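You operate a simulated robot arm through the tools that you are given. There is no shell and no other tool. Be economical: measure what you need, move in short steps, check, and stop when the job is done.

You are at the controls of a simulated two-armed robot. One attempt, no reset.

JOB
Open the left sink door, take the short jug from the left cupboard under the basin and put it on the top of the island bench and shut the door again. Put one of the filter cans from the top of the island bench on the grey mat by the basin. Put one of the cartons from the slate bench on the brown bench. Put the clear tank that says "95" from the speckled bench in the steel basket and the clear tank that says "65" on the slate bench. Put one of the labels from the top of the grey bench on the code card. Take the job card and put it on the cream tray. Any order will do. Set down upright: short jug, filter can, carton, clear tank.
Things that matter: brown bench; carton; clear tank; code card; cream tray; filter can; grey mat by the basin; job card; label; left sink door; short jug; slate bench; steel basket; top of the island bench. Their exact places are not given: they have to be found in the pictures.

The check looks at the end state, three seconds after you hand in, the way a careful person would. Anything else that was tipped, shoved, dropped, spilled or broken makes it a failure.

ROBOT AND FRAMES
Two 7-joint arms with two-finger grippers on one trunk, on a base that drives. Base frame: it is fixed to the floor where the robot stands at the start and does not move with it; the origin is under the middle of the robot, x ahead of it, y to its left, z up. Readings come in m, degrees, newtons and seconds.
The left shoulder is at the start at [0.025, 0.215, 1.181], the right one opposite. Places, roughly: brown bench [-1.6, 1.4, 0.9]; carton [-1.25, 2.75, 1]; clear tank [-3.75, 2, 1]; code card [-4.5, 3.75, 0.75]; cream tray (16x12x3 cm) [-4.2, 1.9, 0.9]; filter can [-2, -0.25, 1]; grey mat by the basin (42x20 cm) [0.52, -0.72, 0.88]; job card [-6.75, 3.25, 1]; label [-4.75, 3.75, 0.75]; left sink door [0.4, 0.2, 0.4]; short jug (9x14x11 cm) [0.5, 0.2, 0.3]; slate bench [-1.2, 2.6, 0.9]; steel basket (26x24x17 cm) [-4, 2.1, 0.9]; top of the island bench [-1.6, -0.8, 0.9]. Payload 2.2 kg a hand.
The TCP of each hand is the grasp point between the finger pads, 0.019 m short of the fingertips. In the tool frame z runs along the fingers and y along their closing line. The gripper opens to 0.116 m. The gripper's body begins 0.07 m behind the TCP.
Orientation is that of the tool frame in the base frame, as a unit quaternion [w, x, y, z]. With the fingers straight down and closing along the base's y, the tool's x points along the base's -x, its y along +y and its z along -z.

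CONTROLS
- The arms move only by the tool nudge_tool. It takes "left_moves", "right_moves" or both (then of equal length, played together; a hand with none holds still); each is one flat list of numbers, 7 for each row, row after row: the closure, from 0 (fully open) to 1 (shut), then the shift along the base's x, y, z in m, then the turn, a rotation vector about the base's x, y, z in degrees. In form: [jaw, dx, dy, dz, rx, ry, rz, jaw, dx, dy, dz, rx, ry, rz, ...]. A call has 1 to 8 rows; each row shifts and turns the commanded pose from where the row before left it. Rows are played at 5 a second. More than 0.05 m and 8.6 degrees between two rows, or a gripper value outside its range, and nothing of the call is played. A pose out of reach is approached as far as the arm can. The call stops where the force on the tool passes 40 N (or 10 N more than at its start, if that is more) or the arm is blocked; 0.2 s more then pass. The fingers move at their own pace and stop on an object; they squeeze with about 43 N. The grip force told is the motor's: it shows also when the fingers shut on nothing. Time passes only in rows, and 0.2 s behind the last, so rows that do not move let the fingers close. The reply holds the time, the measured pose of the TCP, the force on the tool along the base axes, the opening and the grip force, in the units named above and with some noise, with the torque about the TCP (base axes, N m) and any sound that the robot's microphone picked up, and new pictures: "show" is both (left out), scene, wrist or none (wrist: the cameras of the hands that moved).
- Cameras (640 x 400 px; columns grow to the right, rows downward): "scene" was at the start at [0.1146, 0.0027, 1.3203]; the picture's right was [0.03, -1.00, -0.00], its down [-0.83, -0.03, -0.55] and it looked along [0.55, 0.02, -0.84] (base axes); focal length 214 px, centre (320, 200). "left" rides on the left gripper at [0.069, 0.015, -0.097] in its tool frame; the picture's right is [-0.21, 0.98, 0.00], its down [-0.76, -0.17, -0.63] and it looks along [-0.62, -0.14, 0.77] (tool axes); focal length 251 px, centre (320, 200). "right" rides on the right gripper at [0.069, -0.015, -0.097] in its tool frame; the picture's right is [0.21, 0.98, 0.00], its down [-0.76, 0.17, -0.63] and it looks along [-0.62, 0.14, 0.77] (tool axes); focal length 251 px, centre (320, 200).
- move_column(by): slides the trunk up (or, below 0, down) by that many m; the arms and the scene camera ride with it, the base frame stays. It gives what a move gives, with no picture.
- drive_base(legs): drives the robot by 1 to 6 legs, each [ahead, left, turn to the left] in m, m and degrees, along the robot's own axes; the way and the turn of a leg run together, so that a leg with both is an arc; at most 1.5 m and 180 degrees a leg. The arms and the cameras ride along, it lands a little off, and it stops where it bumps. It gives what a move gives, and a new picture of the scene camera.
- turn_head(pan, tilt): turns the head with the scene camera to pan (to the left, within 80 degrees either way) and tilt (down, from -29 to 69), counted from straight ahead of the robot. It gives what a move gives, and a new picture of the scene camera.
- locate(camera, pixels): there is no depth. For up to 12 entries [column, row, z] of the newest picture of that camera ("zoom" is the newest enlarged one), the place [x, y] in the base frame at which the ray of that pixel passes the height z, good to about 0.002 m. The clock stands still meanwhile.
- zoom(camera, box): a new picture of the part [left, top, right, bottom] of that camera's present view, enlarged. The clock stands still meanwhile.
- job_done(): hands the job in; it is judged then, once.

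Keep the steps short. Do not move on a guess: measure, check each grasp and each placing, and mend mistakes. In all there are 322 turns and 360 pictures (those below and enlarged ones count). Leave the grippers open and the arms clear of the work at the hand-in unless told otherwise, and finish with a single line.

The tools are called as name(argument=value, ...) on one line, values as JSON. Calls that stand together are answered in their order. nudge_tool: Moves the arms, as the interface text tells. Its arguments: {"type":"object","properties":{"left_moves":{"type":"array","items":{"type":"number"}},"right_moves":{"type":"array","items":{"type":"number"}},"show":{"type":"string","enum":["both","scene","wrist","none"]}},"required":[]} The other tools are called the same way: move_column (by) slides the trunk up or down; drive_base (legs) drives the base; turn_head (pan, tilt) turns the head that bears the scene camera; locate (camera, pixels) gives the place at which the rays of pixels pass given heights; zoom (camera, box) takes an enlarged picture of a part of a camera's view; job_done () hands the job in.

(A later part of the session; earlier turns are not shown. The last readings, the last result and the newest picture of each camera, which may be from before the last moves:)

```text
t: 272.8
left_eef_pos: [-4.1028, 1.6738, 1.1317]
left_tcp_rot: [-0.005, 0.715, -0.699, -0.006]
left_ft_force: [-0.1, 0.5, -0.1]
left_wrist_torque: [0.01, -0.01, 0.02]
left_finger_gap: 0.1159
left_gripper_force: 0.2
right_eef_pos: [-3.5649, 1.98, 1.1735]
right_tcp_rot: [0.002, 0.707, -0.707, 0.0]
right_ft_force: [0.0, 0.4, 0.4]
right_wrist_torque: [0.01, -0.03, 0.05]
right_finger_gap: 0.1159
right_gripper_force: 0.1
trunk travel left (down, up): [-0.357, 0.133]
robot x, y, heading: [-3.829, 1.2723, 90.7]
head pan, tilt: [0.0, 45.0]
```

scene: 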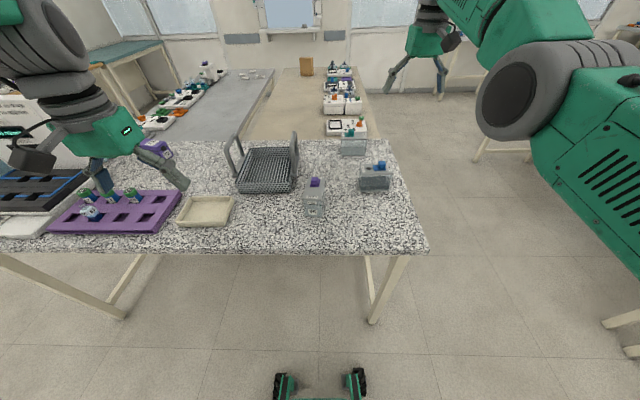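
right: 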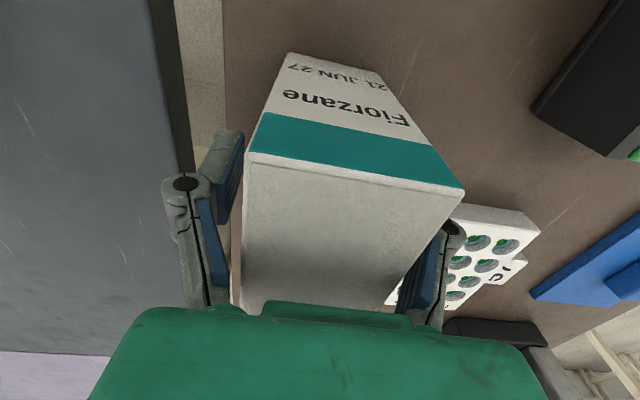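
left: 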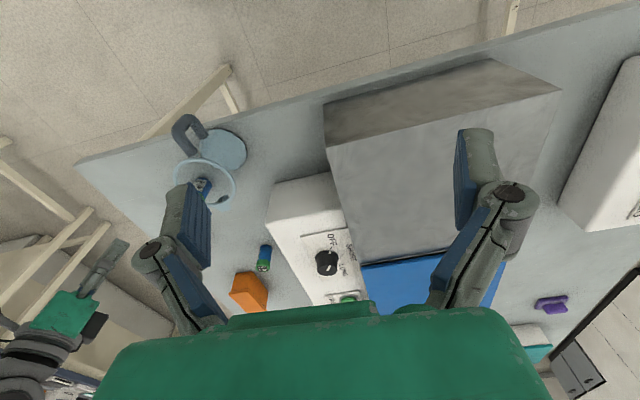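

nudge_tool(left_moves=[0, 0, 0, 0, 0, 0, 0, 0, 0, 0, 0, 0, 0, 0, 0, 0, 0, 0, 0, 0, 0, 0, 0, 0, 0, 0, 0, 0, 0, 0, 0, 0, 0, 0, 0, 0, 0, 0, 0, 0, 0, 0, 0, 0, 0, 0, 0, 0, 0, 0, 0, 0, 0, 0, 0, 0], show="none")

nudge_tool(left_moves=[0, 0, 0, 0, 0, 0, 0, 0, 0, 0, 0, 0, 0, 0], show="none")

nudge_tool(left_moves=[0, 0, 0, 0, 0, 0, 0, 0, 0, 0, 0, 0, 0, 0], show="none")

nudge_tool(left_moves=[0, 0, 0, 0, 0, 0, 0, 0, 0, 0, 0, 0, 0, 0], show="none")

```text
t: 274.6
left_eef_pos: [-4.1039, 1.6753, 1.1312]
left_tcp_rot: [-0.005, 0.716, -0.698, -0.005]
left_ft_force: [-0.2, -0.7, -0.4]
left_wrist_torque: [0.03, 0.01, -0.02]
left_finger_gap: 0.1159
left_gripper_force: 0.1
right_eef_pos: [-3.566, 1.9809, 1.1752]
right_tcp_rot: [0.001, 0.708, -0.706, 0.0]
right_ft_force: [-0.4, -0.2, 0.8]
right_wrist_torque: [-0.01, -0.05, -0.06]
right_finger_gap: 0.1159
right_gripper_force: 0.0
trunk travel left (down, up): [-0.357, 0.133]
robot x, y, heading: [-3.8274, 1.276, 91.0]
head pan, tilt: [0.0, 45.0]
```

```text
t: 275.4
left_eef_pos: [-4.1475, 1.672, 1.124]
left_tcp_rot: [-0.015, 0.72, -0.694, 0.006]
left_ft_force: [-1.0, -0.3, -0.3]
left_wrist_torque: [0.02, -0.02, -0.01]
left_finger_gap: 0.1156
left_gripper_force: 0.0
right_eef_pos: [-3.6174, 1.9783, 1.1784]
right_tcp_rot: [-0.003, 0.711, -0.703, 0.016]
right_ft_force: [-1.0, 0.7, -0.3]
right_wrist_torque: [-0.01, -0.02, 0.01]
right_finger_gap: 0.1158
right_gripper_force: 0.1
trunk travel left (down, up): [-0.357, 0.133]
robot x, y, heading: [-3.8443, 1.269, 90.8]
head pan, tilt: [0.0, 45.0]
stopped in row 2 (left hand): the arm was blocked; the commanded pose is now the measured one
```

```text
t: 276.2
left_eef_pos: [-4.1794, 1.6661, 1.1188]
left_tcp_rot: [-0.025, 0.721, -0.693, 0.014]
left_ft_force: [-1.5, -0.3, 0.0]
left_wrist_torque: [0.02, -0.12, 0.04]
left_finger_gap: 0.1158
left_gripper_force: 0.0
right_eef_pos: [-3.6531, 1.9723, 1.1846]
right_tcp_rot: [-0.01, 0.714, -0.7, 0.024]
right_ft_force: [-0.5, -0.7, 1.4]
right_wrist_torque: [0.01, -0.15, 0.02]
right_finger_gap: 0.1159
right_gripper_force: 0.0
trunk travel left (down, up): [-0.357, 0.133]
robot x, y, heading: [-3.851, 1.2736, 91.0]
head pan, tilt: [0.0, 45.0]
stopped in row 2 (left hand): the arm was blocked; the commanded pose is now the measured one
```

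```text
t: 276.8
left_eef_pos: [-4.1509, 1.6679, 1.1259]
left_tcp_rot: [-0.016, 0.719, -0.695, 0.005]
left_ft_force: [0.2, 0.0, -0.1]
left_wrist_torque: [-0.01, 0.05, -0.02]
left_finger_gap: 0.1161
left_gripper_force: 0.1
right_eef_pos: [-3.6217, 1.9724, 1.1853]
right_tcp_rot: [-0.008, 0.713, -0.701, 0.008]
right_ft_force: [0.2, 0.3, -0.2]
right_wrist_torque: [0.0, -0.05, 0.0]
right_finger_gap: 0.1162
right_gripper_force: 0.0
trunk travel left (down, up): [-0.357, 0.133]
robot x, y, heading: [-3.8417, 1.2721, 91.1]
head pan, tilt: [0.0, 45.0]
```

The sway persists; lowering the trunk damped it before. Lower 0.06 and wait.

move_column(by=-0.06)

nudge_tool(right_moves=[0, -0.04, -0.02, 0, 0, 0, 0, 0, -0.04, -0.02, 0, 0, 0, 0, 0, -0.03, 0, 0, 0, 0, 0, 0, 0, 0, 0, 0, 0, 0, 0, 0, 0, 0, 0, 0, 0, 0, 0, 0, 0, 0, 0, 0, 0, 0, 0, 0, 0, 0, 0, 0, 0, 0, 0, 0, 0, 0], show="none")

nudge_tool(left_moves=[0, 0, 0, 0, 0, 0, 0, 0, 0, 0, 0, 0, 0, 0], show="none")

nudge_tool(left_moves=[0, 0, 0, 0, 0, 0, 0, 0, 0, 0, 0, 0, 0, 0], show="both")

```text
t: 277.8
left_eef_pos: [-4.1775, 1.6657, 1.0594]
left_tcp_rot: [-0.025, 0.721, -0.692, 0.012]
left_ft_force: [-0.9, 0.0, -1.4]
left_wrist_torque: [0.05, -0.03, -0.01]
left_finger_gap: 0.116
left_gripper_force: 0.1
right_eef_pos: [-3.6526, 1.9717, 1.1285]
right_tcp_rot: [-0.015, 0.714, -0.7, 0.018]
right_ft_force: [-1.4, -0.4, 0.4]
right_wrist_torque: [0.02, -0.11, 0.01]
right_finger_gap: 0.116
right_gripper_force: 0.0
trunk travel left (down, up): [-0.297, 0.193]
robot x, y, heading: [-3.8484, 1.2726, 91.3]
head pan, tilt: [0.0, 45.0]
```

```text
t: 279.8
left_eef_pos: [-4.1584, 1.6621, 1.0676]
left_tcp_rot: [-0.018, 0.72, -0.694, 0.005]
left_ft_force: [0.5, -0.2, -0.5]
left_wrist_torque: [0.01, 0.06, 0.03]
left_finger_gap: 0.1161
left_gripper_force: 0.0
right_eef_pos: [-3.7444, 1.9513, 1.1295]
right_tcp_rot: [-0.007, 0.714, -0.7, 0.015]
right_ft_force: [0.8, -0.7, -0.5]
right_wrist_torque: [-0.03, 0.05, -0.01]
right_finger_gap: 0.116
right_gripper_force: 0.1
right hand out of reach, approached as far as the arm can: row 1, 2, 3
trunk travel left (down, up): [-0.297, 0.193]
robot x, y, heading: [-3.8507, 1.2692, 91.0]
head pan, tilt: [0.0, 45.0]
stopped in row 8 (right hand): the arm was blocked; the commanded pose is now the measured one
```

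```text
t: 280.4
left_eef_pos: [-4.1794, 1.6616, 1.0606]
left_tcp_rot: [-0.024, 0.721, -0.692, 0.013]
left_ft_force: [0.1, 0.7, 0.8]
left_wrist_torque: [0.03, -0.06, 0.01]
left_finger_gap: 0.1163
left_gripper_force: 0.1
right_eef_pos: [-3.7687, 1.9498, 1.1408]
right_tcp_rot: [-0.02, 0.715, -0.698, 0.007]
right_ft_force: [-0.5, -0.2, 0.0]
right_wrist_torque: [-0.04, -0.09, -0.02]
right_finger_gap: 0.116
right_gripper_force: 0.2
trunk travel left (down, up): [-0.297, 0.193]
robot x, y, heading: [-3.8507, 1.2708, 90.8]
head pan, tilt: [0.0, 45.0]
```

```text
t: 281.0
left_eef_pos: [-4.1449, 1.6624, 1.0706]
left_tcp_rot: [-0.015, 0.72, -0.694, 0.0]
left_ft_force: [0.2, 0.3, -0.8]
left_wrist_torque: [-0.01, -0.01, 0.01]
left_finger_gap: 0.116
left_gripper_force: 0.2
right_eef_pos: [-3.7301, 1.9529, 1.1391]
right_tcp_rot: [-0.013, 0.713, -0.701, -0.004]
right_ft_force: [1.6, -0.1, 1.0]
right_wrist_torque: [0.0, 0.09, 0.0]
right_finger_gap: 0.1157
right_gripper_force: 0.0
trunk travel left (down, up): [-0.297, 0.193]
robot x, y, heading: [-3.8493, 1.2733, 90.9]
head pan, tilt: [0.0, 45.0]
```

scene: 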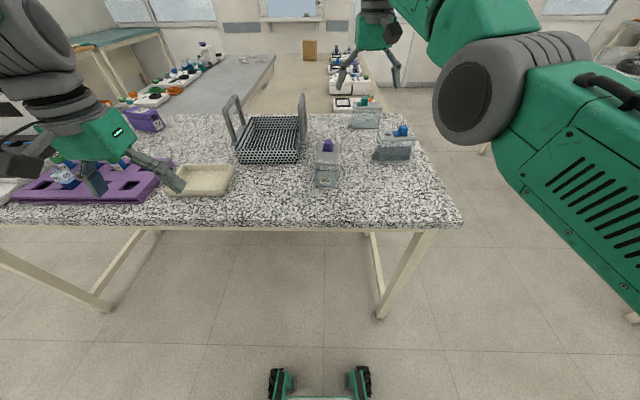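
left: 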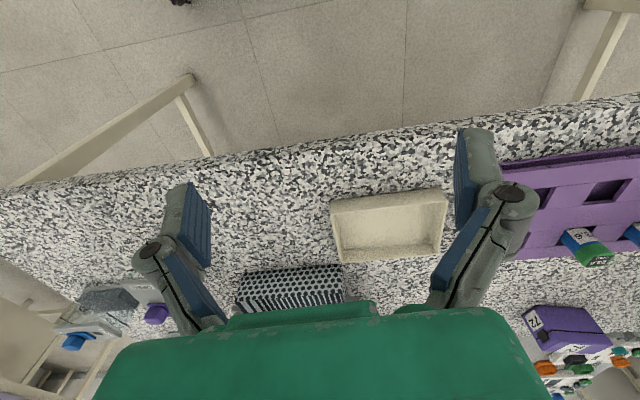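

The arms' world-frame holding seems to pump the sway; let time pass with trunk moves instead (arms hold joints).

move_column(by=0.1)

move_column(by=-0.1)

move_column(by=0.1)

move_column(by=-0.1)

```text
t: 282.3
left_eef_pos: [-4.1706, 1.6611, 1.164]
left_tcp_rot: [-0.022, 0.72, -0.693, 0.009]
left_ft_force: [-0.3, -0.5, 0.8]
left_wrist_torque: [0.0, -0.06, 0.02]
left_finger_gap: 0.1157
left_gripper_force: 0.1
right_eef_pos: [-3.7585, 1.9522, 1.2323]
right_tcp_rot: [-0.013, 0.714, -0.7, 0.016]
right_ft_force: [-1.5, 0.7, 0.4]
right_wrist_torque: [0.03, -0.06, -0.02]
right_finger_gap: 0.1162
right_gripper_force: 0.0
trunk travel left (down, up): [-0.397, 0.093]
robot x, y, heading: [-3.8511, 1.2728, 91.2]
head pan, tilt: [0.0, 45.0]
```

```text
t: 283.7
left_eef_pos: [-4.1467, 1.6635, 1.0689]
left_tcp_rot: [-0.016, 0.72, -0.694, 0.002]
left_ft_force: [0.9, -0.6, 0.1]
left_wrist_torque: [0.02, 0.08, -0.02]
left_finger_gap: 0.1162
left_gripper_force: 0.1
right_eef_pos: [-3.7322, 1.9502, 1.1389]
right_tcp_rot: [-0.013, 0.713, -0.701, -0.003]
right_ft_force: [0.1, -0.3, 0.5]
right_wrist_torque: [-0.01, 0.06, -0.01]
right_finger_gap: 0.1157
right_gripper_force: 0.0
trunk travel left (down, up): [-0.297, 0.193]
robot x, y, heading: [-3.8488, 1.2752, 90.9]
head pan, tilt: [0.0, 45.0]
```

```text
t: 285.0
left_eef_pos: [-4.1687, 1.6626, 1.1635]
left_tcp_rot: [-0.022, 0.722, -0.692, 0.009]
left_ft_force: [0.0, 0.8, 1.1]
left_wrist_torque: [0.01, -0.02, 0.01]
left_finger_gap: 0.116
left_gripper_force: 0.1
right_eef_pos: [-3.7559, 1.9523, 1.2332]
right_tcp_rot: [-0.012, 0.715, -0.699, 0.015]
right_ft_force: [-0.3, 0.2, -0.7]
right_wrist_torque: [-0.02, -0.09, 0.0]
right_finger_gap: 0.116
right_gripper_force: 0.0
trunk travel left (down, up): [-0.397, 0.093]
robot x, y, heading: [-3.8528, 1.2691, 90.9]
head pan, tilt: [0.0, 45.0]
```

```text
t: 286.3
left_eef_pos: [-4.1482, 1.6624, 1.0699]
left_tcp_rot: [-0.017, 0.72, -0.694, 0.002]
left_ft_force: [0.7, -0.2, -0.1]
left_wrist_torque: [-0.04, 0.04, 0.0]
left_finger_gap: 0.1158
left_gripper_force: 0.0
right_eef_pos: [-3.735, 1.9518, 1.1406]
right_tcp_rot: [-0.013, 0.713, -0.701, -0.003]
right_ft_force: [0.4, -0.2, 0.8]
right_wrist_torque: [0.01, 0.04, -0.04]
right_finger_gap: 0.1159
right_gripper_force: 0.1
trunk travel left (down, up): [-0.297, 0.193]
robot x, y, heading: [-3.8452, 1.2713, 91.0]
head pan, tilt: [0.0, 45.0]
```

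Sway is ±1 cm and decaying; acceptable with 2.6 cm margin. Move right hand aside and left hand toward tank 95 at height ~1.09.

nudge_tool(left_moves=[0, 0.0, 0, 0.01, 0, 0, 0, 0, 0.02, 0.02, 0.01, 0, 0, 0, 0, 0.03, 0.025, 0.01, 0, 0, 0, 0, 0.035, 0.025, 0, 0, 0, 0, 0, 0.035, 0.025, 0, 0, 0, 0, 0, 0.035, 0.025, 0, 0, 0, 0, 0, 0.035, 0.025, 0, 0, 0, 0, 0, 0.035, 0.025, 0, 0, 0, 0], right_moves=[0, 0.035, 0, 0, 0, 0, 0, 0, 0.035, 0, 0, 0, 0, 0, 0, 0.035, 0, 0, 0, 0, 0, 0, 0.035, 0, 0, 0, 0, 0, 0, 0.03, 0, 0, 0, 0, 0, 0, 0.02, 0, 0, 0, 0, 0, 0, 0.01, 0, 0, 0, 0, 0, 0, 0, 0, 0, 0, 0, 0], show="both")

```text
t: 288.1
left_eef_pos: [-3.9314, 1.8335, 1.0932]
left_tcp_rot: [-0.018, 0.72, -0.694, 0.007]
left_ft_force: [0.2, 0.6, -0.4]
left_wrist_torque: [-0.01, 0.0, 0.0]
left_finger_gap: 0.1161
left_gripper_force: 0.1
right_eef_pos: [-3.5472, 1.9785, 1.1444]
right_tcp_rot: [-0.013, 0.715, -0.699, 0.004]
right_ft_force: [0.5, 0.1, -0.4]
right_wrist_torque: [-0.01, -0.03, 0.0]
right_finger_gap: 0.1156
right_gripper_force: 0.2
right hand out of reach, approached as far as the arm can: row 1, 2, 3, 4, 7
trunk travel left (down, up): [-0.297, 0.193]
robot x, y, heading: [-3.8478, 1.2716, 91.0]
head pan, tilt: [0.0, 45.0]
```

scene: 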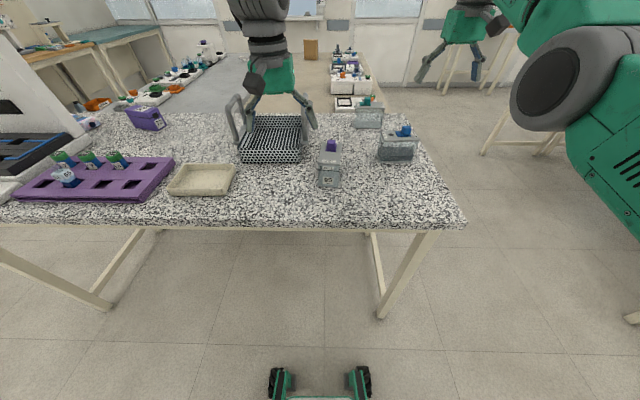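
right: 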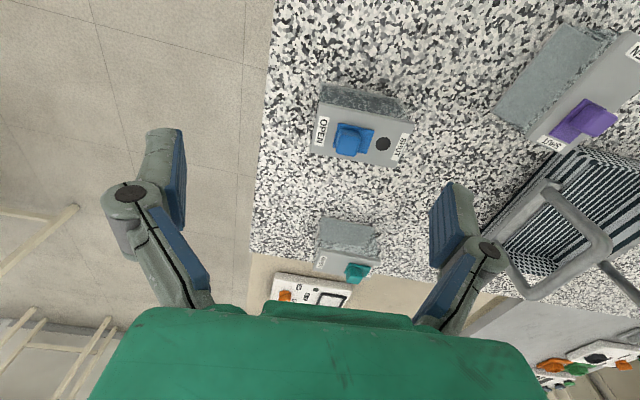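
left: 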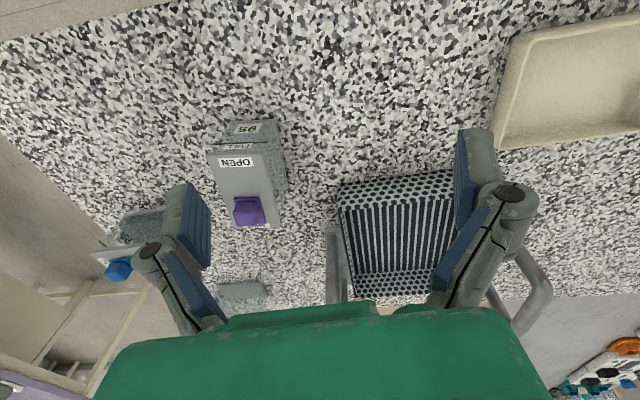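

locate(camera="left", pixels=[[207, 152, 0.966], [270, 150, 0.966], [228, 228, 0.966], [282, 223, 0.966], [247, 212, 1.0]])

move_column(by=0.01)

```text
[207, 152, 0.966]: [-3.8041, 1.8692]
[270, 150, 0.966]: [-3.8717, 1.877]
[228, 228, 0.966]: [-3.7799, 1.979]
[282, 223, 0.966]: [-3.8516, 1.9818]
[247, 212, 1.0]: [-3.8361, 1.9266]
```

```text
t: 288.7
left_eef_pos: [-3.9171, 1.8332, 1.1062]
left_tcp_rot: [-0.015, 0.719, -0.694, 0.003]
left_ft_force: [1.1, 0.4, -0.2]
left_wrist_torque: [0.0, 0.08, 0.0]
left_finger_gap: 0.1162
left_gripper_force: 0.0
right_eef_pos: [-3.5325, 1.9785, 1.1511]
right_tcp_rot: [-0.009, 0.713, -0.701, 0.0]
right_ft_force: [0.1, -0.7, 0.4]
right_wrist_torque: [0.01, 0.08, 0.01]
right_finger_gap: 0.1163
right_gripper_force: 0.0
trunk travel left (down, up): [-0.307, 0.183]
robot x, y, heading: [-3.8515, 1.2728, 90.6]
head pan, tilt: [0.0, 45.0]
```

Tank centre (−3.827,1.927), yaw ≈ −11°. Move over it turning −12°, and lower partly.

nudge_tool(left_moves=[0, 0.025, 0.02, 0, 0, 0, -4, 0, 0.025, 0.02, 0, 0, 0, -4, 0, 0.024, 0.02, 0, 0, 0, -4, 0, 0.023, 0.021, 0, 0, 0, 0, 0, 0, 0, -0.03, 0, 0, 0, 0, 0, 0, -0.03, 0, 0, 0, 0, 0, 0, -0.02, 0, 0, 0], show="wrist")

```text
t: 290.3
left_eef_pos: [-3.8383, 1.9106, 1.0284]
left_tcp_rot: [0.018, -0.644, 0.765, -0.008]
left_ft_force: [-1.2, 0.2, 0.7]
left_wrist_torque: [0.01, 0.02, 0.0]
left_finger_gap: 0.116
left_gripper_force: 0.0
left hand out of reach, approached as far as the arm can: row 4
right_eef_pos: [-3.5483, 1.9791, 1.1548]
right_tcp_rot: [-0.014, 0.714, -0.7, 0.005]
right_ft_force: [-0.1, 0.5, 0.4]
right_wrist_torque: [-0.01, 0.0, 0.04]
right_finger_gap: 0.116
right_gripper_force: 0.1
trunk travel left (down, up): [-0.307, 0.183]
robot x, y, heading: [-3.8524, 1.2741, 90.8]
head pan, tilt: [0.0, 45.0]
```

left: 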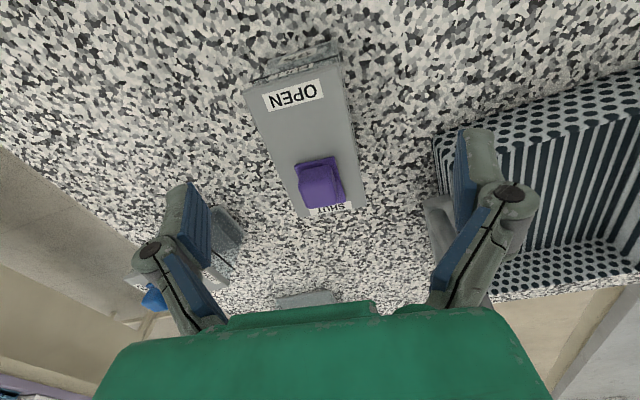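

locate(camera="left", pixels=[[245, 92, 0.966], [342, 78, 0.966], [303, 216, 0.966], [366, 205, 0.966], [436, 140, 0.95]])

move_column(by=-0.03)

```text
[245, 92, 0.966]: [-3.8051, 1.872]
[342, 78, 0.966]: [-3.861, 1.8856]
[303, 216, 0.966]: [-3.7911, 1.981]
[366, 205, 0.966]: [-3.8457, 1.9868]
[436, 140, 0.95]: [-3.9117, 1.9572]
```

```text
t: 291.1
left_eef_pos: [-3.846, 1.9093, 0.9996]
left_tcp_rot: [0.022, -0.644, 0.765, -0.008]
left_ft_force: [-0.4, -0.1, -0.2]
left_wrist_torque: [0.06, -0.05, -0.02]
left_finger_gap: 0.1158
left_gripper_force: 0.0
right_eef_pos: [-3.5578, 1.9766, 1.1289]
right_tcp_rot: [-0.015, 0.714, -0.7, 0.006]
right_ft_force: [-0.7, -0.7, 0.1]
right_wrist_torque: [0.02, -0.05, -0.03]
right_finger_gap: 0.1161
right_gripper_force: 0.2
trunk travel left (down, up): [-0.277, 0.213]
robot x, y, heading: [-3.8519, 1.2745, 91.0]
head pan, tilt: [0.0, 45.0]
```

Shift +0.015 in x, then lower 0.06 by the trunk, then close.

nudge_tool(left_moves=[0, 0.014, 0.004, 0, 0, 0, 0], show="none")

move_column(by=-0.058)

zoom(camera="left", box=[0, 0, 640, 400])

```text
t: 291.5
left_eef_pos: [-3.8129, 1.9185, 0.9993]
left_tcp_rot: [0.014, -0.644, 0.765, -0.005]
left_ft_force: [0.7, -0.5, -0.3]
left_wrist_torque: [-0.05, 0.06, 0.01]
left_finger_gap: 0.1159
left_gripper_force: 0.0
right_eef_pos: [-3.535, 1.9778, 1.1206]
right_tcp_rot: [-0.009, 0.713, -0.701, 0.002]
right_ft_force: [0.7, 0.6, -0.1]
right_wrist_torque: [-0.01, 0.06, 0.03]
right_finger_gap: 0.116
right_gripper_force: 0.1
trunk travel left (down, up): [-0.277, 0.213]
robot x, y, heading: [-3.8497, 1.2698, 90.9]
head pan, tilt: [0.0, 45.0]
```

```text
t: 292.4
left_eef_pos: [-3.8207, 1.9157, 0.9416]
left_tcp_rot: [0.017, -0.645, 0.764, -0.007]
left_ft_force: [0.2, -0.2, -0.6]
left_wrist_torque: [0.02, 0.01, -0.04]
left_finger_gap: 0.1163
left_gripper_force: 0.0
right_eef_pos: [-3.5478, 1.9775, 1.0669]
right_tcp_rot: [-0.013, 0.714, -0.7, 0.003]
right_ft_force: [0.1, -0.6, 0.0]
right_wrist_torque: [0.02, 0.02, 0.0]
right_finger_gap: 0.1161
right_gripper_force: 0.1
trunk travel left (down, up): [-0.219, 0.271]
robot x, y, heading: [-3.8519, 1.2749, 90.7]
head pan, tilt: [0.0, 45.0]
```

```text
1.00 times, centred on (320, 200) of left (not enlarged: the box is as wide or as high as the picture)
```

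zoom: 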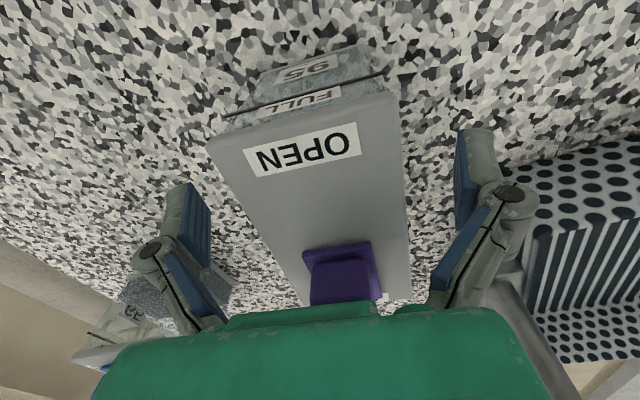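

Aligned. Close on the tank and lift 0.06 with the trunk.

nudge_tool(left_moves=[0.3, 0, 0, 0, 0, 0, 0, 0.6, 0, 0, 0, 0, 0, 0, 1, 0, 0, 0, 0, 0, 0, 1, 0, 0, 0, 0, 0, 0], show="none")

move_column(by=0.13)

turn_head(pan=0, tilt=45)

zoom(camera="left", box=[0, 0, 640, 400])

```text
t: 293.4
left_eef_pos: [-3.8258, 1.9156, 0.942]
left_tcp_rot: [0.02, -0.645, 0.764, -0.008]
left_ft_force: [1.3, 0.4, 3.2]
left_wrist_torque: [0.34, -0.06, -0.15]
left_finger_gap: 0.0589
left_gripper_force: 43.4
right_eef_pos: [-3.552, 1.9765, 1.0679]
right_tcp_rot: [-0.014, 0.715, -0.699, 0.006]
right_ft_force: [-0.2, -0.7, 0.5]
right_wrist_torque: [0.0, -0.05, 0.03]
right_finger_gap: 0.116
right_gripper_force: 0.1
trunk travel left (down, up): [-0.219, 0.271]
robot x, y, heading: [-3.8543, 1.2737, 91.0]
head pan, tilt: [0.0, 45.0]
```

```text
t: 295.0
left_eef_pos: [-3.8199, 1.9168, 1.0707]
left_tcp_rot: [0.017, -0.644, 0.765, -0.007]
left_ft_force: [0.0, 0.9, -2.0]
left_wrist_torque: [0.01, 0.02, -0.05]
left_finger_gap: 0.0592
left_gripper_force: 43.5
right_eef_pos: [-3.546, 1.9779, 1.1958]
right_tcp_rot: [-0.012, 0.714, -0.7, 0.004]
right_ft_force: [-0.2, 0.4, -0.5]
right_wrist_torque: [-0.01, 0.01, 0.02]
right_finger_gap: 0.1163
right_gripper_force: 0.1
trunk travel left (down, up): [-0.349, 0.141]
robot x, y, heading: [-3.8501, 1.2697, 91.0]
head pan, tilt: [0.0, 45.0]
```

```text
t: 295.6
left_eef_pos: [-3.8208, 1.9162, 1.0705]
left_tcp_rot: [0.017, -0.644, 0.765, -0.008]
left_ft_force: [-0.1, -0.3, -1.3]
left_wrist_torque: [-0.04, 0.0, -0.02]
left_finger_gap: 0.0587
left_gripper_force: 43.0
right_eef_pos: [-3.5456, 1.9793, 1.1979]
right_tcp_rot: [-0.012, 0.714, -0.7, 0.004]
right_ft_force: [0.3, -0.3, -1.0]
right_wrist_torque: [0.02, 0.02, -0.02]
right_finger_gap: 0.116
right_gripper_force: 0.1
trunk travel left (down, up): [-0.349, 0.141]
robot x, y, heading: [-3.8525, 1.2748, 90.8]
head pan, tilt: [0.0, 45.0]
```

scene: 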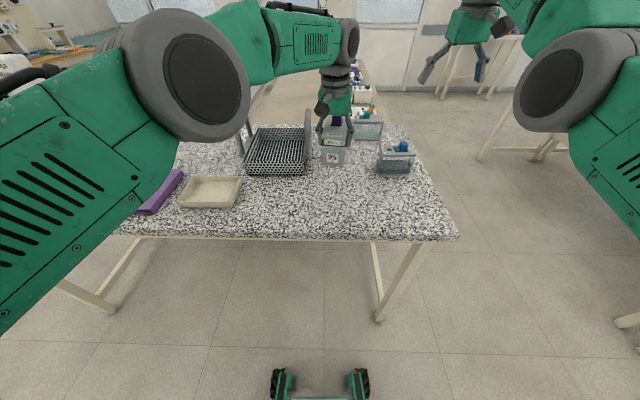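

```text
1.00 times, centred on (320, 200) of left (not enlarged: the box is as wide or as high as the picture)
```

zoom: 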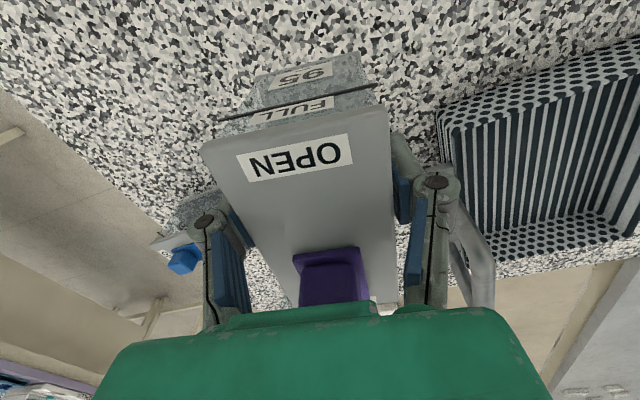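

Tank 95 held and the sway has settled. Move it gently left to x≈−4.02 (in front of the basket), then drive forward.

nudge_tool(left_moves=[1, -0.025, 0, 0.0, 0, 0, 1, 1, -0.025, 0, 0.0, 0, 0, 1, 1, -0.025, 0, 0.0, 0, 0, 1, 1, -0.025, 0, 0.005, 0, 0, 1, 1, -0.025, 0, 0.005, 0, 0, 1, 1, -0.025, 0, 0.005, 0, 0, 1, 1, -0.025, 0, 0.005, 0, 0, 1, 1, -0.022, 0, 0.0, 0, 0, 1], show="none")

zoom(camera="scene", box=[210, 70, 400, 200])

```text
t: 297.4
left_eef_pos: [-4.0218, 1.9146, 1.0918]
left_tcp_rot: [0.019, -0.695, 0.718, -0.007]
left_ft_force: [-0.3, -0.2, -1.1]
left_wrist_torque: [-0.02, 0.0, -0.02]
left_finger_gap: 0.0588
left_gripper_force: 43.0
right_eef_pos: [-3.5473, 1.9773, 1.1972]
right_tcp_rot: [-0.013, 0.714, -0.7, 0.004]
right_ft_force: [0.4, 0.8, 0.3]
right_wrist_torque: [-0.03, 0.0, 0.01]
right_finger_gap: 0.1161
right_gripper_force: 0.0
trunk travel left (down, up): [-0.349, 0.141]
robot x, y, heading: [-3.8538, 1.2761, 90.9]
head pan, tilt: [0.0, 45.0]
```

```text
3.08 times, centred on (305, 135) of scene
```

zoom: 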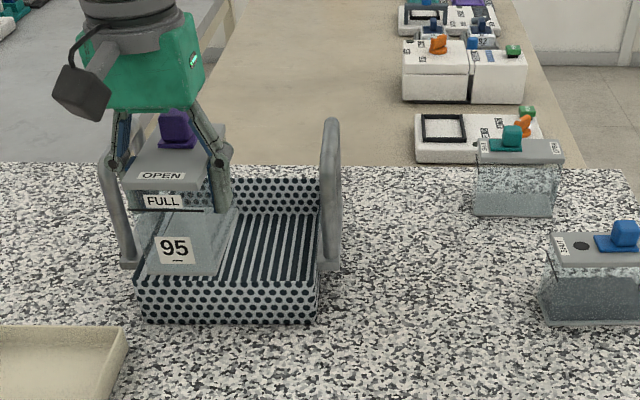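

locate(camera="zoom", pixels=[[145, 322, 0.88], [315, 324, 0.88], [320, 280, 0.93], [135, 282, 0.93], [318, 180, 0.95], [230, 178, 0.95], [328, 270, 0.95], [330, 120, 1.05], [300, 215, 0.885]])

```text
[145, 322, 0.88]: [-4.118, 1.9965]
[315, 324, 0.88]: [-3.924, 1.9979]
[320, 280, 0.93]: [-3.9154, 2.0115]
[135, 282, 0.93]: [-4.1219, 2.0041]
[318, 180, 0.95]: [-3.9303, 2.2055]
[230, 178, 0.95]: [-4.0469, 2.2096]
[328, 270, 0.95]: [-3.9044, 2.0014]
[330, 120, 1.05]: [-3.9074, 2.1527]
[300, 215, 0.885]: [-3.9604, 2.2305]
```

Basket centre (−4.02,2.107), rim ≈0.945. Drive 0.185 forward.

drive_base(legs=[[0.185, 0, 0]])

zoom(camera="left", box=[0, 0, 640, 400])

```text
t: 298.9
left_eef_pos: [-4.0228, 2.0988, 1.0924]
left_tcp_rot: [0.019, -0.696, 0.718, -0.005]
left_ft_force: [-0.3, 0.2, -1.1]
left_wrist_torque: [-0.08, 0.0, 0.0]
left_finger_gap: 0.0587
left_gripper_force: 42.6
right_eef_pos: [-3.552, 2.1637, 1.1989]
right_tcp_rot: [-0.015, 0.715, -0.699, 0.002]
right_ft_force: [-0.2, -0.5, -0.4]
right_wrist_torque: [0.03, 0.03, -0.01]
right_finger_gap: 0.1159
right_gripper_force: 0.0
trunk travel left (down, up): [-0.349, 0.141]
robot x, y, heading: [-3.8515, 1.4581, 90.9]
head pan, tilt: [0.0, 45.0]
```

scene: 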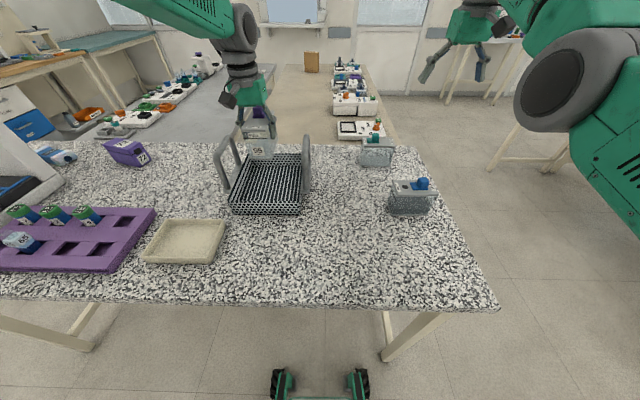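

```text
1.00 times, centred on (320, 200) of left (not enlarged: the box is as wide or as high as the picture)
```

zoom: 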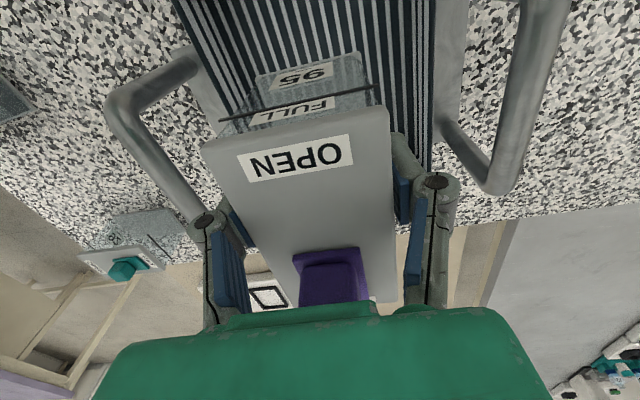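

Lower the tank into the basket by the trunk.

move_column(by=-0.125)

move_column(by=-0.012)

move_column(by=-0.006)

```text
t: 300.5
left_eef_pos: [-4.025, 2.094, 0.9698]
left_tcp_rot: [0.021, -0.696, 0.717, -0.003]
left_ft_force: [-0.5, -0.8, -1.7]
left_wrist_torque: [0.01, -0.02, 0.01]
left_finger_gap: 0.0587
left_gripper_force: 43.0
right_eef_pos: [-3.5501, 2.1586, 1.0674]
right_tcp_rot: [-0.005, 0.715, -0.699, 0.011]
right_ft_force: [0.4, 0.1, 0.2]
right_wrist_torque: [-0.05, -0.03, -0.06]
right_finger_gap: 0.1162
right_gripper_force: 0.1
trunk travel left (down, up): [-0.224, 0.266]
robot x, y, heading: [-3.8583, 1.4568, 91.1]
head pan, tilt: [0.0, 45.0]
```

```text
t: 301.1
left_eef_pos: [-4.0243, 2.0955, 0.9595]
left_tcp_rot: [0.02, -0.696, 0.717, -0.004]
left_ft_force: [-0.5, -0.1, -0.2]
left_wrist_torque: [-0.04, -0.01, 0.06]
left_finger_gap: 0.059
left_gripper_force: 43.0
right_eef_pos: [-3.5495, 2.1598, 1.0563]
right_tcp_rot: [-0.005, 0.714, -0.7, 0.011]
right_ft_force: [-0.3, 0.7, 0.1]
right_wrist_torque: [0.0, -0.01, -0.02]
right_finger_gap: 0.1159
right_gripper_force: 0.0
trunk travel left (down, up): [-0.212, 0.278]
robot x, y, heading: [-3.8573, 1.4574, 91.4]
head pan, tilt: [0.0, 45.0]
```

```text
t: 301.6
left_eef_pos: [-4.0238, 2.0934, 0.9514]
left_tcp_rot: [0.019, -0.696, 0.718, -0.004]
left_ft_force: [-0.1, -0.3, -0.6]
left_wrist_torque: [-0.02, 0.02, 0.03]
left_finger_gap: 0.0589
left_gripper_force: 43.3
right_eef_pos: [-3.5502, 2.1584, 1.0498]
right_tcp_rot: [-0.005, 0.714, -0.7, 0.011]
right_ft_force: [0.0, 0.5, -0.5]
right_wrist_torque: [0.01, -0.03, 0.0]
right_finger_gap: 0.1157
right_gripper_force: 0.1
trunk travel left (down, up): [-0.206, 0.284]
robot x, y, heading: [-3.8554, 1.4579, 91.2]
head pan, tilt: [0.0, 45.0]
```

move_column(by=-0.004)

move_column(by=-0.003)

```text
t: 302.2
left_eef_pos: [-4.0228, 2.0942, 0.9482]
left_tcp_rot: [0.02, -0.696, 0.718, -0.003]
left_ft_force: [-0.4, -0.2, 5.2]
left_wrist_torque: [-0.32, 0.22, -0.01]
left_finger_gap: 0.0586
left_gripper_force: 42.7
right_eef_pos: [-3.5499, 2.1593, 1.0478]
right_tcp_rot: [-0.006, 0.714, -0.7, 0.01]
right_ft_force: [-0.4, 0.0, 0.0]
right_wrist_torque: [0.01, -0.01, -0.03]
right_finger_gap: 0.1158
right_gripper_force: 0.1
trunk travel left (down, up): [-0.202, 0.288]
robot x, y, heading: [-3.8559, 1.457, 91.3]
head pan, tilt: [0.0, 45.0]
```

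```text
t: 302.7
left_eef_pos: [-4.0238, 2.0952, 0.9487]
left_tcp_rot: [0.022, -0.697, 0.717, -0.001]
left_ft_force: [-1.1, 2.8, 22.4]
left_wrist_torque: [-0.8, 0.39, -0.03]
left_finger_gap: 0.0591
left_gripper_force: 43.0
right_eef_pos: [-3.5496, 2.1576, 1.0465]
right_tcp_rot: [-0.009, 0.714, -0.7, 0.007]
right_ft_force: [0.0, 0.6, 0.4]
right_wrist_torque: [-0.02, -0.03, 0.03]
right_finger_gap: 0.1158
right_gripper_force: 0.0
trunk travel left (down, up): [-0.199, 0.291]
robot x, y, heading: [-3.851, 1.4554, 91.2]
head pan, tilt: [0.0, 45.0]
```

Contact. Open partly and rise.

nudge_tool(left_moves=[0.45, 0, 0, 0, 0, 0, 0, 0.3, 0, 0, 0, 0, 0, 0, 0.3, 0, 0, 0, 0, 0, 0], show="none")

move_column(by=0.16)

zoom(camera="left", box=[0, 0, 640, 400])

zoom(camera="right", box=[0, 0, 640, 400])

```text
t: 303.5
left_eef_pos: [-4.0234, 2.0955, 0.9432]
left_tcp_rot: [0.02, -0.697, 0.717, -0.004]
left_ft_force: [0.2, -0.6, 0.8]
left_wrist_torque: [-0.02, 0.01, -0.01]
left_finger_gap: 0.0812
left_gripper_force: 0.1
right_eef_pos: [-3.5502, 2.1611, 1.0444]
right_tcp_rot: [-0.006, 0.715, -0.699, 0.01]
right_ft_force: [0.0, -1.1, -0.7]
right_wrist_torque: [0.0, 0.0, -0.01]
right_finger_gap: 0.1163
right_gripper_force: 0.0
trunk travel left (down, up): [-0.199, 0.291]
robot x, y, heading: [-3.8535, 1.4557, 90.9]
head pan, tilt: [0.0, 45.0]
```

```text
t: 305.3
left_eef_pos: [-4.0242, 2.0964, 1.1038]
left_tcp_rot: [0.02, -0.696, 0.718, -0.004]
left_ft_force: [0.2, 0.5, 0.1]
left_wrist_torque: [-0.01, 0.0, 0.0]
left_finger_gap: 0.0812
left_gripper_force: 0.1
right_eef_pos: [-3.5499, 2.1588, 1.2017]
right_tcp_rot: [-0.004, 0.715, -0.699, 0.013]
right_ft_force: [-0.3, 0.2, 0.1]
right_wrist_torque: [-0.03, 0.0, -0.01]
right_finger_gap: 0.1162
right_gripper_force: 0.1
trunk travel left (down, up): [-0.359, 0.131]
robot x, y, heading: [-3.8534, 1.4564, 91.2]
head pan, tilt: [0.0, 45.0]
```

```text
1.00 times, centred on (320, 200) of left (not enlarged: the box is as wide or as high as the picture)
```

zoom: 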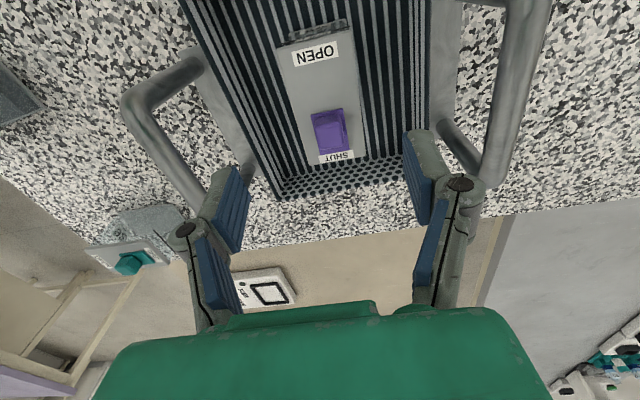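

```text
1.00 times, centred on (320, 200) of right (not enlarged: the box is as wide or as high as the picture)
```

zoom: 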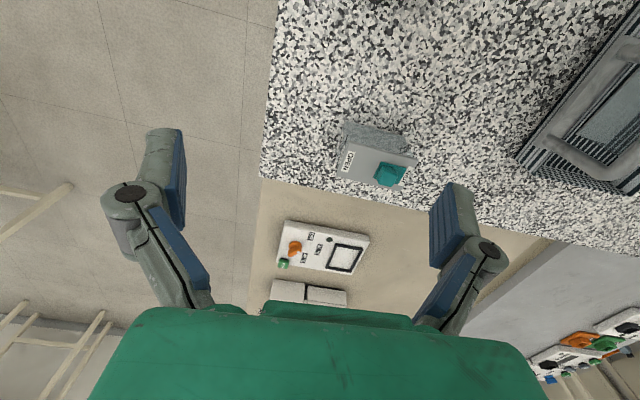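

Tank 95 stands in the basket. Now find "65": its number is on the +x face, so go around to the +x side of the bench.

move_column(by=0.1)

drive_base(legs=[[-0.6, 0, 0], [0, 0, -91], [0.95, 0, 0], [0, 0, 90], [1.15, 0, 0], [0, 0, 90]])

turn_head(pan=0, tilt=42)

zoom(camera="scene", box=[220, 100, 420, 240])

```text
t: 306.6
left_eef_pos: [-4.0234, 2.0947, 1.2038]
left_tcp_rot: [0.02, -0.696, 0.718, -0.004]
left_ft_force: [-0.1, 0.1, -0.2]
left_wrist_torque: [0.0, -0.01, -0.01]
left_finger_gap: 0.0813
left_gripper_force: 0.1
right_eef_pos: [-3.5506, 2.1597, 1.3015]
right_tcp_rot: [-0.003, 0.714, -0.7, 0.012]
right_ft_force: [-0.1, -0.5, -0.6]
right_wrist_torque: [-0.01, 0.01, 0.02]
right_finger_gap: 0.116
right_gripper_force: 0.1
trunk travel left (down, up): [-0.459, 0.031]
robot x, y, heading: [-3.8564, 1.4561, 90.9]
head pan, tilt: [0.0, 45.0]
```

```text
t: 331.6
left_eef_pos: [-3.5218, 1.8433, 1.2049]
left_tcp_rot: [-0.016, 1.0, -0.02, -0.011]
left_ft_force: [-0.5, 0.4, 0.3]
left_wrist_torque: [0.0, -0.03, 0.03]
left_finger_gap: 0.081
left_gripper_force: 0.0
right_eef_pos: [-3.5807, 2.3176, 1.3008]
right_tcp_rot: [-0.011, 1.0, 0.005, 0.007]
right_ft_force: [0.0, 0.5, 0.2]
right_wrist_torque: [0.01, 0.0, 0.01]
right_finger_gap: 0.1158
right_gripper_force: 0.0
trunk travel left (down, up): [-0.459, 0.031]
robot x, y, heading: [-2.882, 2.0098, -179.3]
head pan, tilt: [0.0, 45.0]
```

scene: 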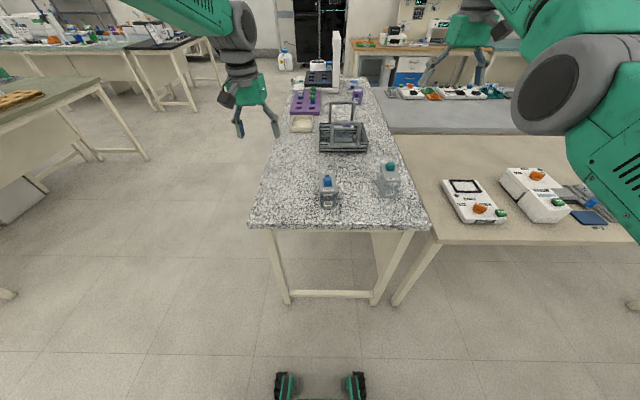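

```text
t: 332.2
left_eef_pos: [-3.5168, 1.8429, 1.2083]
left_tcp_rot: [-0.017, 1.0, -0.02, -0.014]
left_ft_force: [0.0, -0.3, 0.4]
left_wrist_torque: [0.01, -0.01, -0.02]
left_finger_gap: 0.0812
left_gripper_force: 0.1
right_eef_pos: [-3.5749, 2.3166, 1.2905]
right_tcp_rot: [-0.011, 0.999, 0.006, 0.029]
right_ft_force: [-0.5, 0.2, -0.6]
right_wrist_torque: [-0.02, 0.0, 0.01]
right_finger_gap: 0.1159
right_gripper_force: 0.1
trunk travel left (down, up): [-0.459, 0.031]
robot x, y, heading: [-2.8802, 2.0022, -179.7]
head pan, tilt: [0.0, 42.0]
```

scene: 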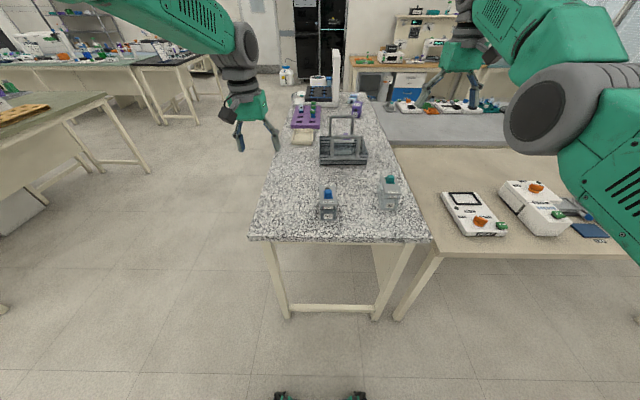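

```text
2.86 times, centred on (320, 170) of scene
```

zoom: 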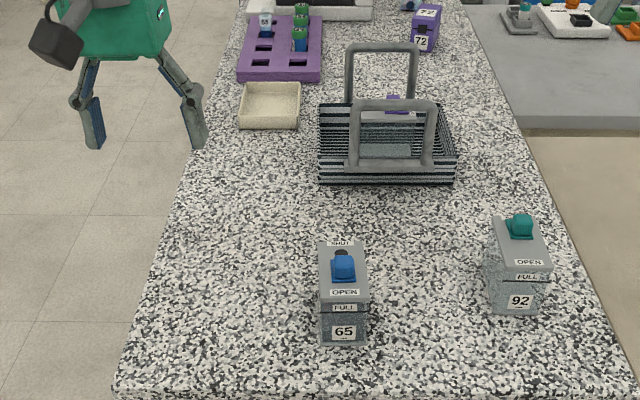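

Blue tank is "65" and its slider stands at OPEN. I'll slide it to SHUT first so it can't spill. Measure.

locate(camera="zoom", pixels=[[320, 302, 0.966], [369, 303, 0.966], [318, 241, 0.966], [363, 240, 0.966], [321, 345, 0.88], [367, 346, 0.88], [343, 283, 0.97], [343, 258, 1.0], [330, 281, 0.97], [356, 282, 0.97]])

zoom(camera="scene", box=[305, 180, 355, 225])

```text
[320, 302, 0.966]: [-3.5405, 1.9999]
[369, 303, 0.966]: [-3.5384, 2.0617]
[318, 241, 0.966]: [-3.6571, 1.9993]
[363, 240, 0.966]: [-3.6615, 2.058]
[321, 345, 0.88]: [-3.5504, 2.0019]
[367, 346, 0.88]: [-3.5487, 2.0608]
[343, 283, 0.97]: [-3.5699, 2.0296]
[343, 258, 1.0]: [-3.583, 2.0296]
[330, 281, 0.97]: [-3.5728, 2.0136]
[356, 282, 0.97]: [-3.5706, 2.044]
```

```text
8.89 times, centred on (330, 202) of scene
```

zoom: 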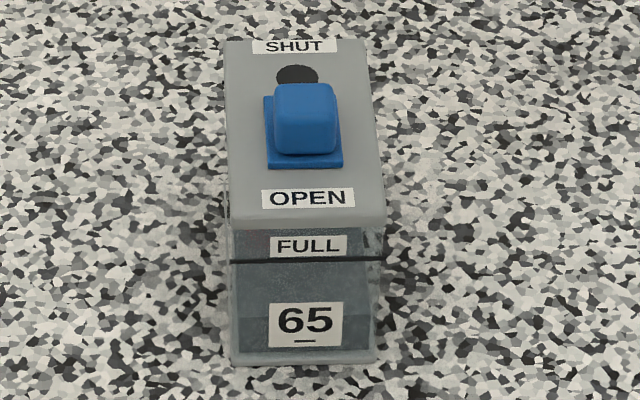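

Need to slide the knob ≈0.036 m toward −x. Drive 0.12 closer and bring the left hand over the knob.

drive_base(legs=[[0.12, 0, 0]])

nudge_tool(left_moves=[0.45, 0.01, 0.027, 0, 0, 0, 0, 0.45, 0.01, 0.027, 0, 0, 0, 0, 0.45, 0.01, 0.027, 0, 0, 0, 0, 0.45, 0.01, 0.027, 0, 0, 0, 0, 0.45, 0.01, 0.027, -0.01, 0, 0, 0, 0.45, 0, 0.026, -0.03, 0, 0, 0, 0.45, 0, 0.025, -0.03, 0, 0, 0, 0.45, 0, 0, -0.04, 0, 0, 0], show="wrist")

```text
t: 333.4
left_eef_pos: [-3.6342, 1.8413, 1.2093]
left_tcp_rot: [-0.017, 1.0, -0.021, -0.014]
left_ft_force: [-0.4, -0.1, -0.2]
left_wrist_torque: [-0.02, -0.03, -0.02]
left_finger_gap: 0.0812
left_gripper_force: 0.1
right_eef_pos: [-3.6924, 2.315, 1.2952]
right_tcp_rot: [-0.011, 1.0, 0.006, 0.025]
right_ft_force: [0.7, -0.1, 0.9]
right_wrist_torque: [0.01, -0.01, 0.03]
right_finger_gap: 0.116
right_gripper_force: 0.0
trunk travel left (down, up): [-0.459, 0.031]
robot x, y, heading: [-3.0019, 2.0043, -179.3]
head pan, tilt: [0.0, 42.0]
```

scene: 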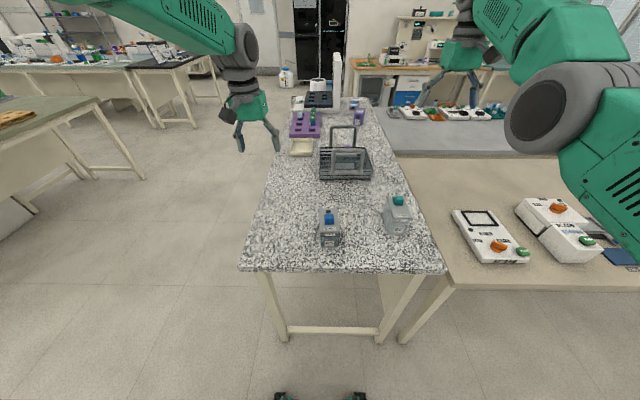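

```text
t: 335.2
left_eef_pos: [-3.5865, 2.0204, 1.1031]
left_tcp_rot: [-0.022, 1.0, -0.012, -0.017]
left_ft_force: [-0.3, 0.4, -0.4]
left_wrist_torque: [0.01, 0.0, -0.02]
left_finger_gap: 0.0637
left_gripper_force: 0.1
right_eef_pos: [-3.6898, 2.3153, 1.2822]
right_tcp_rot: [-0.011, 0.999, 0.006, 0.048]
right_ft_force: [-0.3, -0.4, 0.5]
right_wrist_torque: [0.01, 0.05, -0.02]
right_finger_gap: 0.1162
right_gripper_force: 0.0
trunk travel left (down, up): [-0.459, 0.031]
robot x, y, heading: [-3.0011, 2.0067, -179.5]
head pan, tilt: [0.0, 42.0]
```

left: 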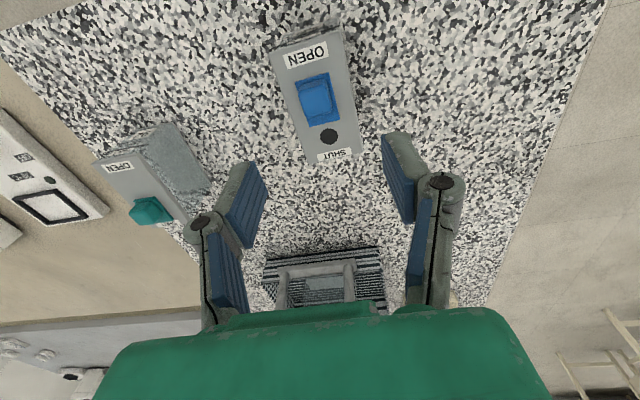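

locate(camera="left", pixels=[[318, 98, 1.0], [300, 85, 1.0], [334, 80, 1.0], [312, 116, 1.0], [336, 112, 1.0], [269, 52, 0.966], [342, 30, 0.966], [308, 160, 0.966], [361, 150, 0.966]])

move_column(by=-0.07)

zoom(camera="left", box=[0, 0, 640, 400])

```text
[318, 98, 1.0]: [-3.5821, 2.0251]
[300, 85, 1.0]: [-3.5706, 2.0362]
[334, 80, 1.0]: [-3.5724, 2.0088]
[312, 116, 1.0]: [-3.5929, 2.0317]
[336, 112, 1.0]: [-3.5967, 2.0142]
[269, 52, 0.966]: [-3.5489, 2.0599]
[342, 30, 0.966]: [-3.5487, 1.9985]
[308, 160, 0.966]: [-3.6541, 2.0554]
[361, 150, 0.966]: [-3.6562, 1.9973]
```

```text
t: 336.3
left_eef_pos: [-3.5852, 2.0193, 1.0306]
left_tcp_rot: [-0.021, 1.0, -0.012, -0.015]
left_ft_force: [0.0, 0.6, -0.7]
left_wrist_torque: [0.01, 0.01, -0.02]
left_finger_gap: 0.0637
left_gripper_force: 0.0
right_eef_pos: [-3.6895, 2.3147, 1.2146]
right_tcp_rot: [-0.01, 0.999, 0.005, 0.046]
right_ft_force: [0.2, -0.1, 1.0]
right_wrist_torque: [0.03, -0.01, -0.01]
right_finger_gap: 0.1163
right_gripper_force: 0.1
trunk travel left (down, up): [-0.389, 0.101]
robot x, y, heading: [-3.0011, 2.0036, -179.4]
head pan, tilt: [0.0, 42.0]
```

```text
1.00 times, centred on (320, 200) of left (not enlarged: the box is as wide or as high as the picture)
```

zoom: 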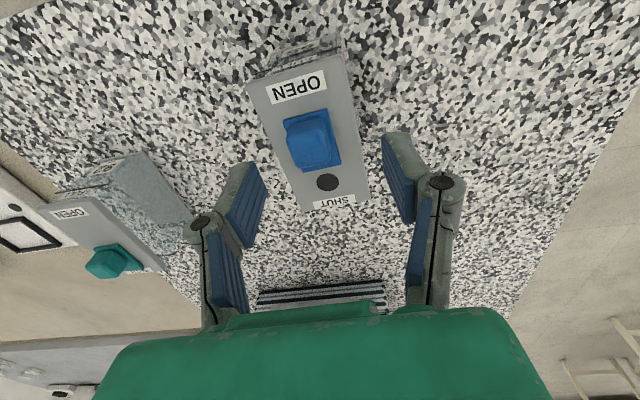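

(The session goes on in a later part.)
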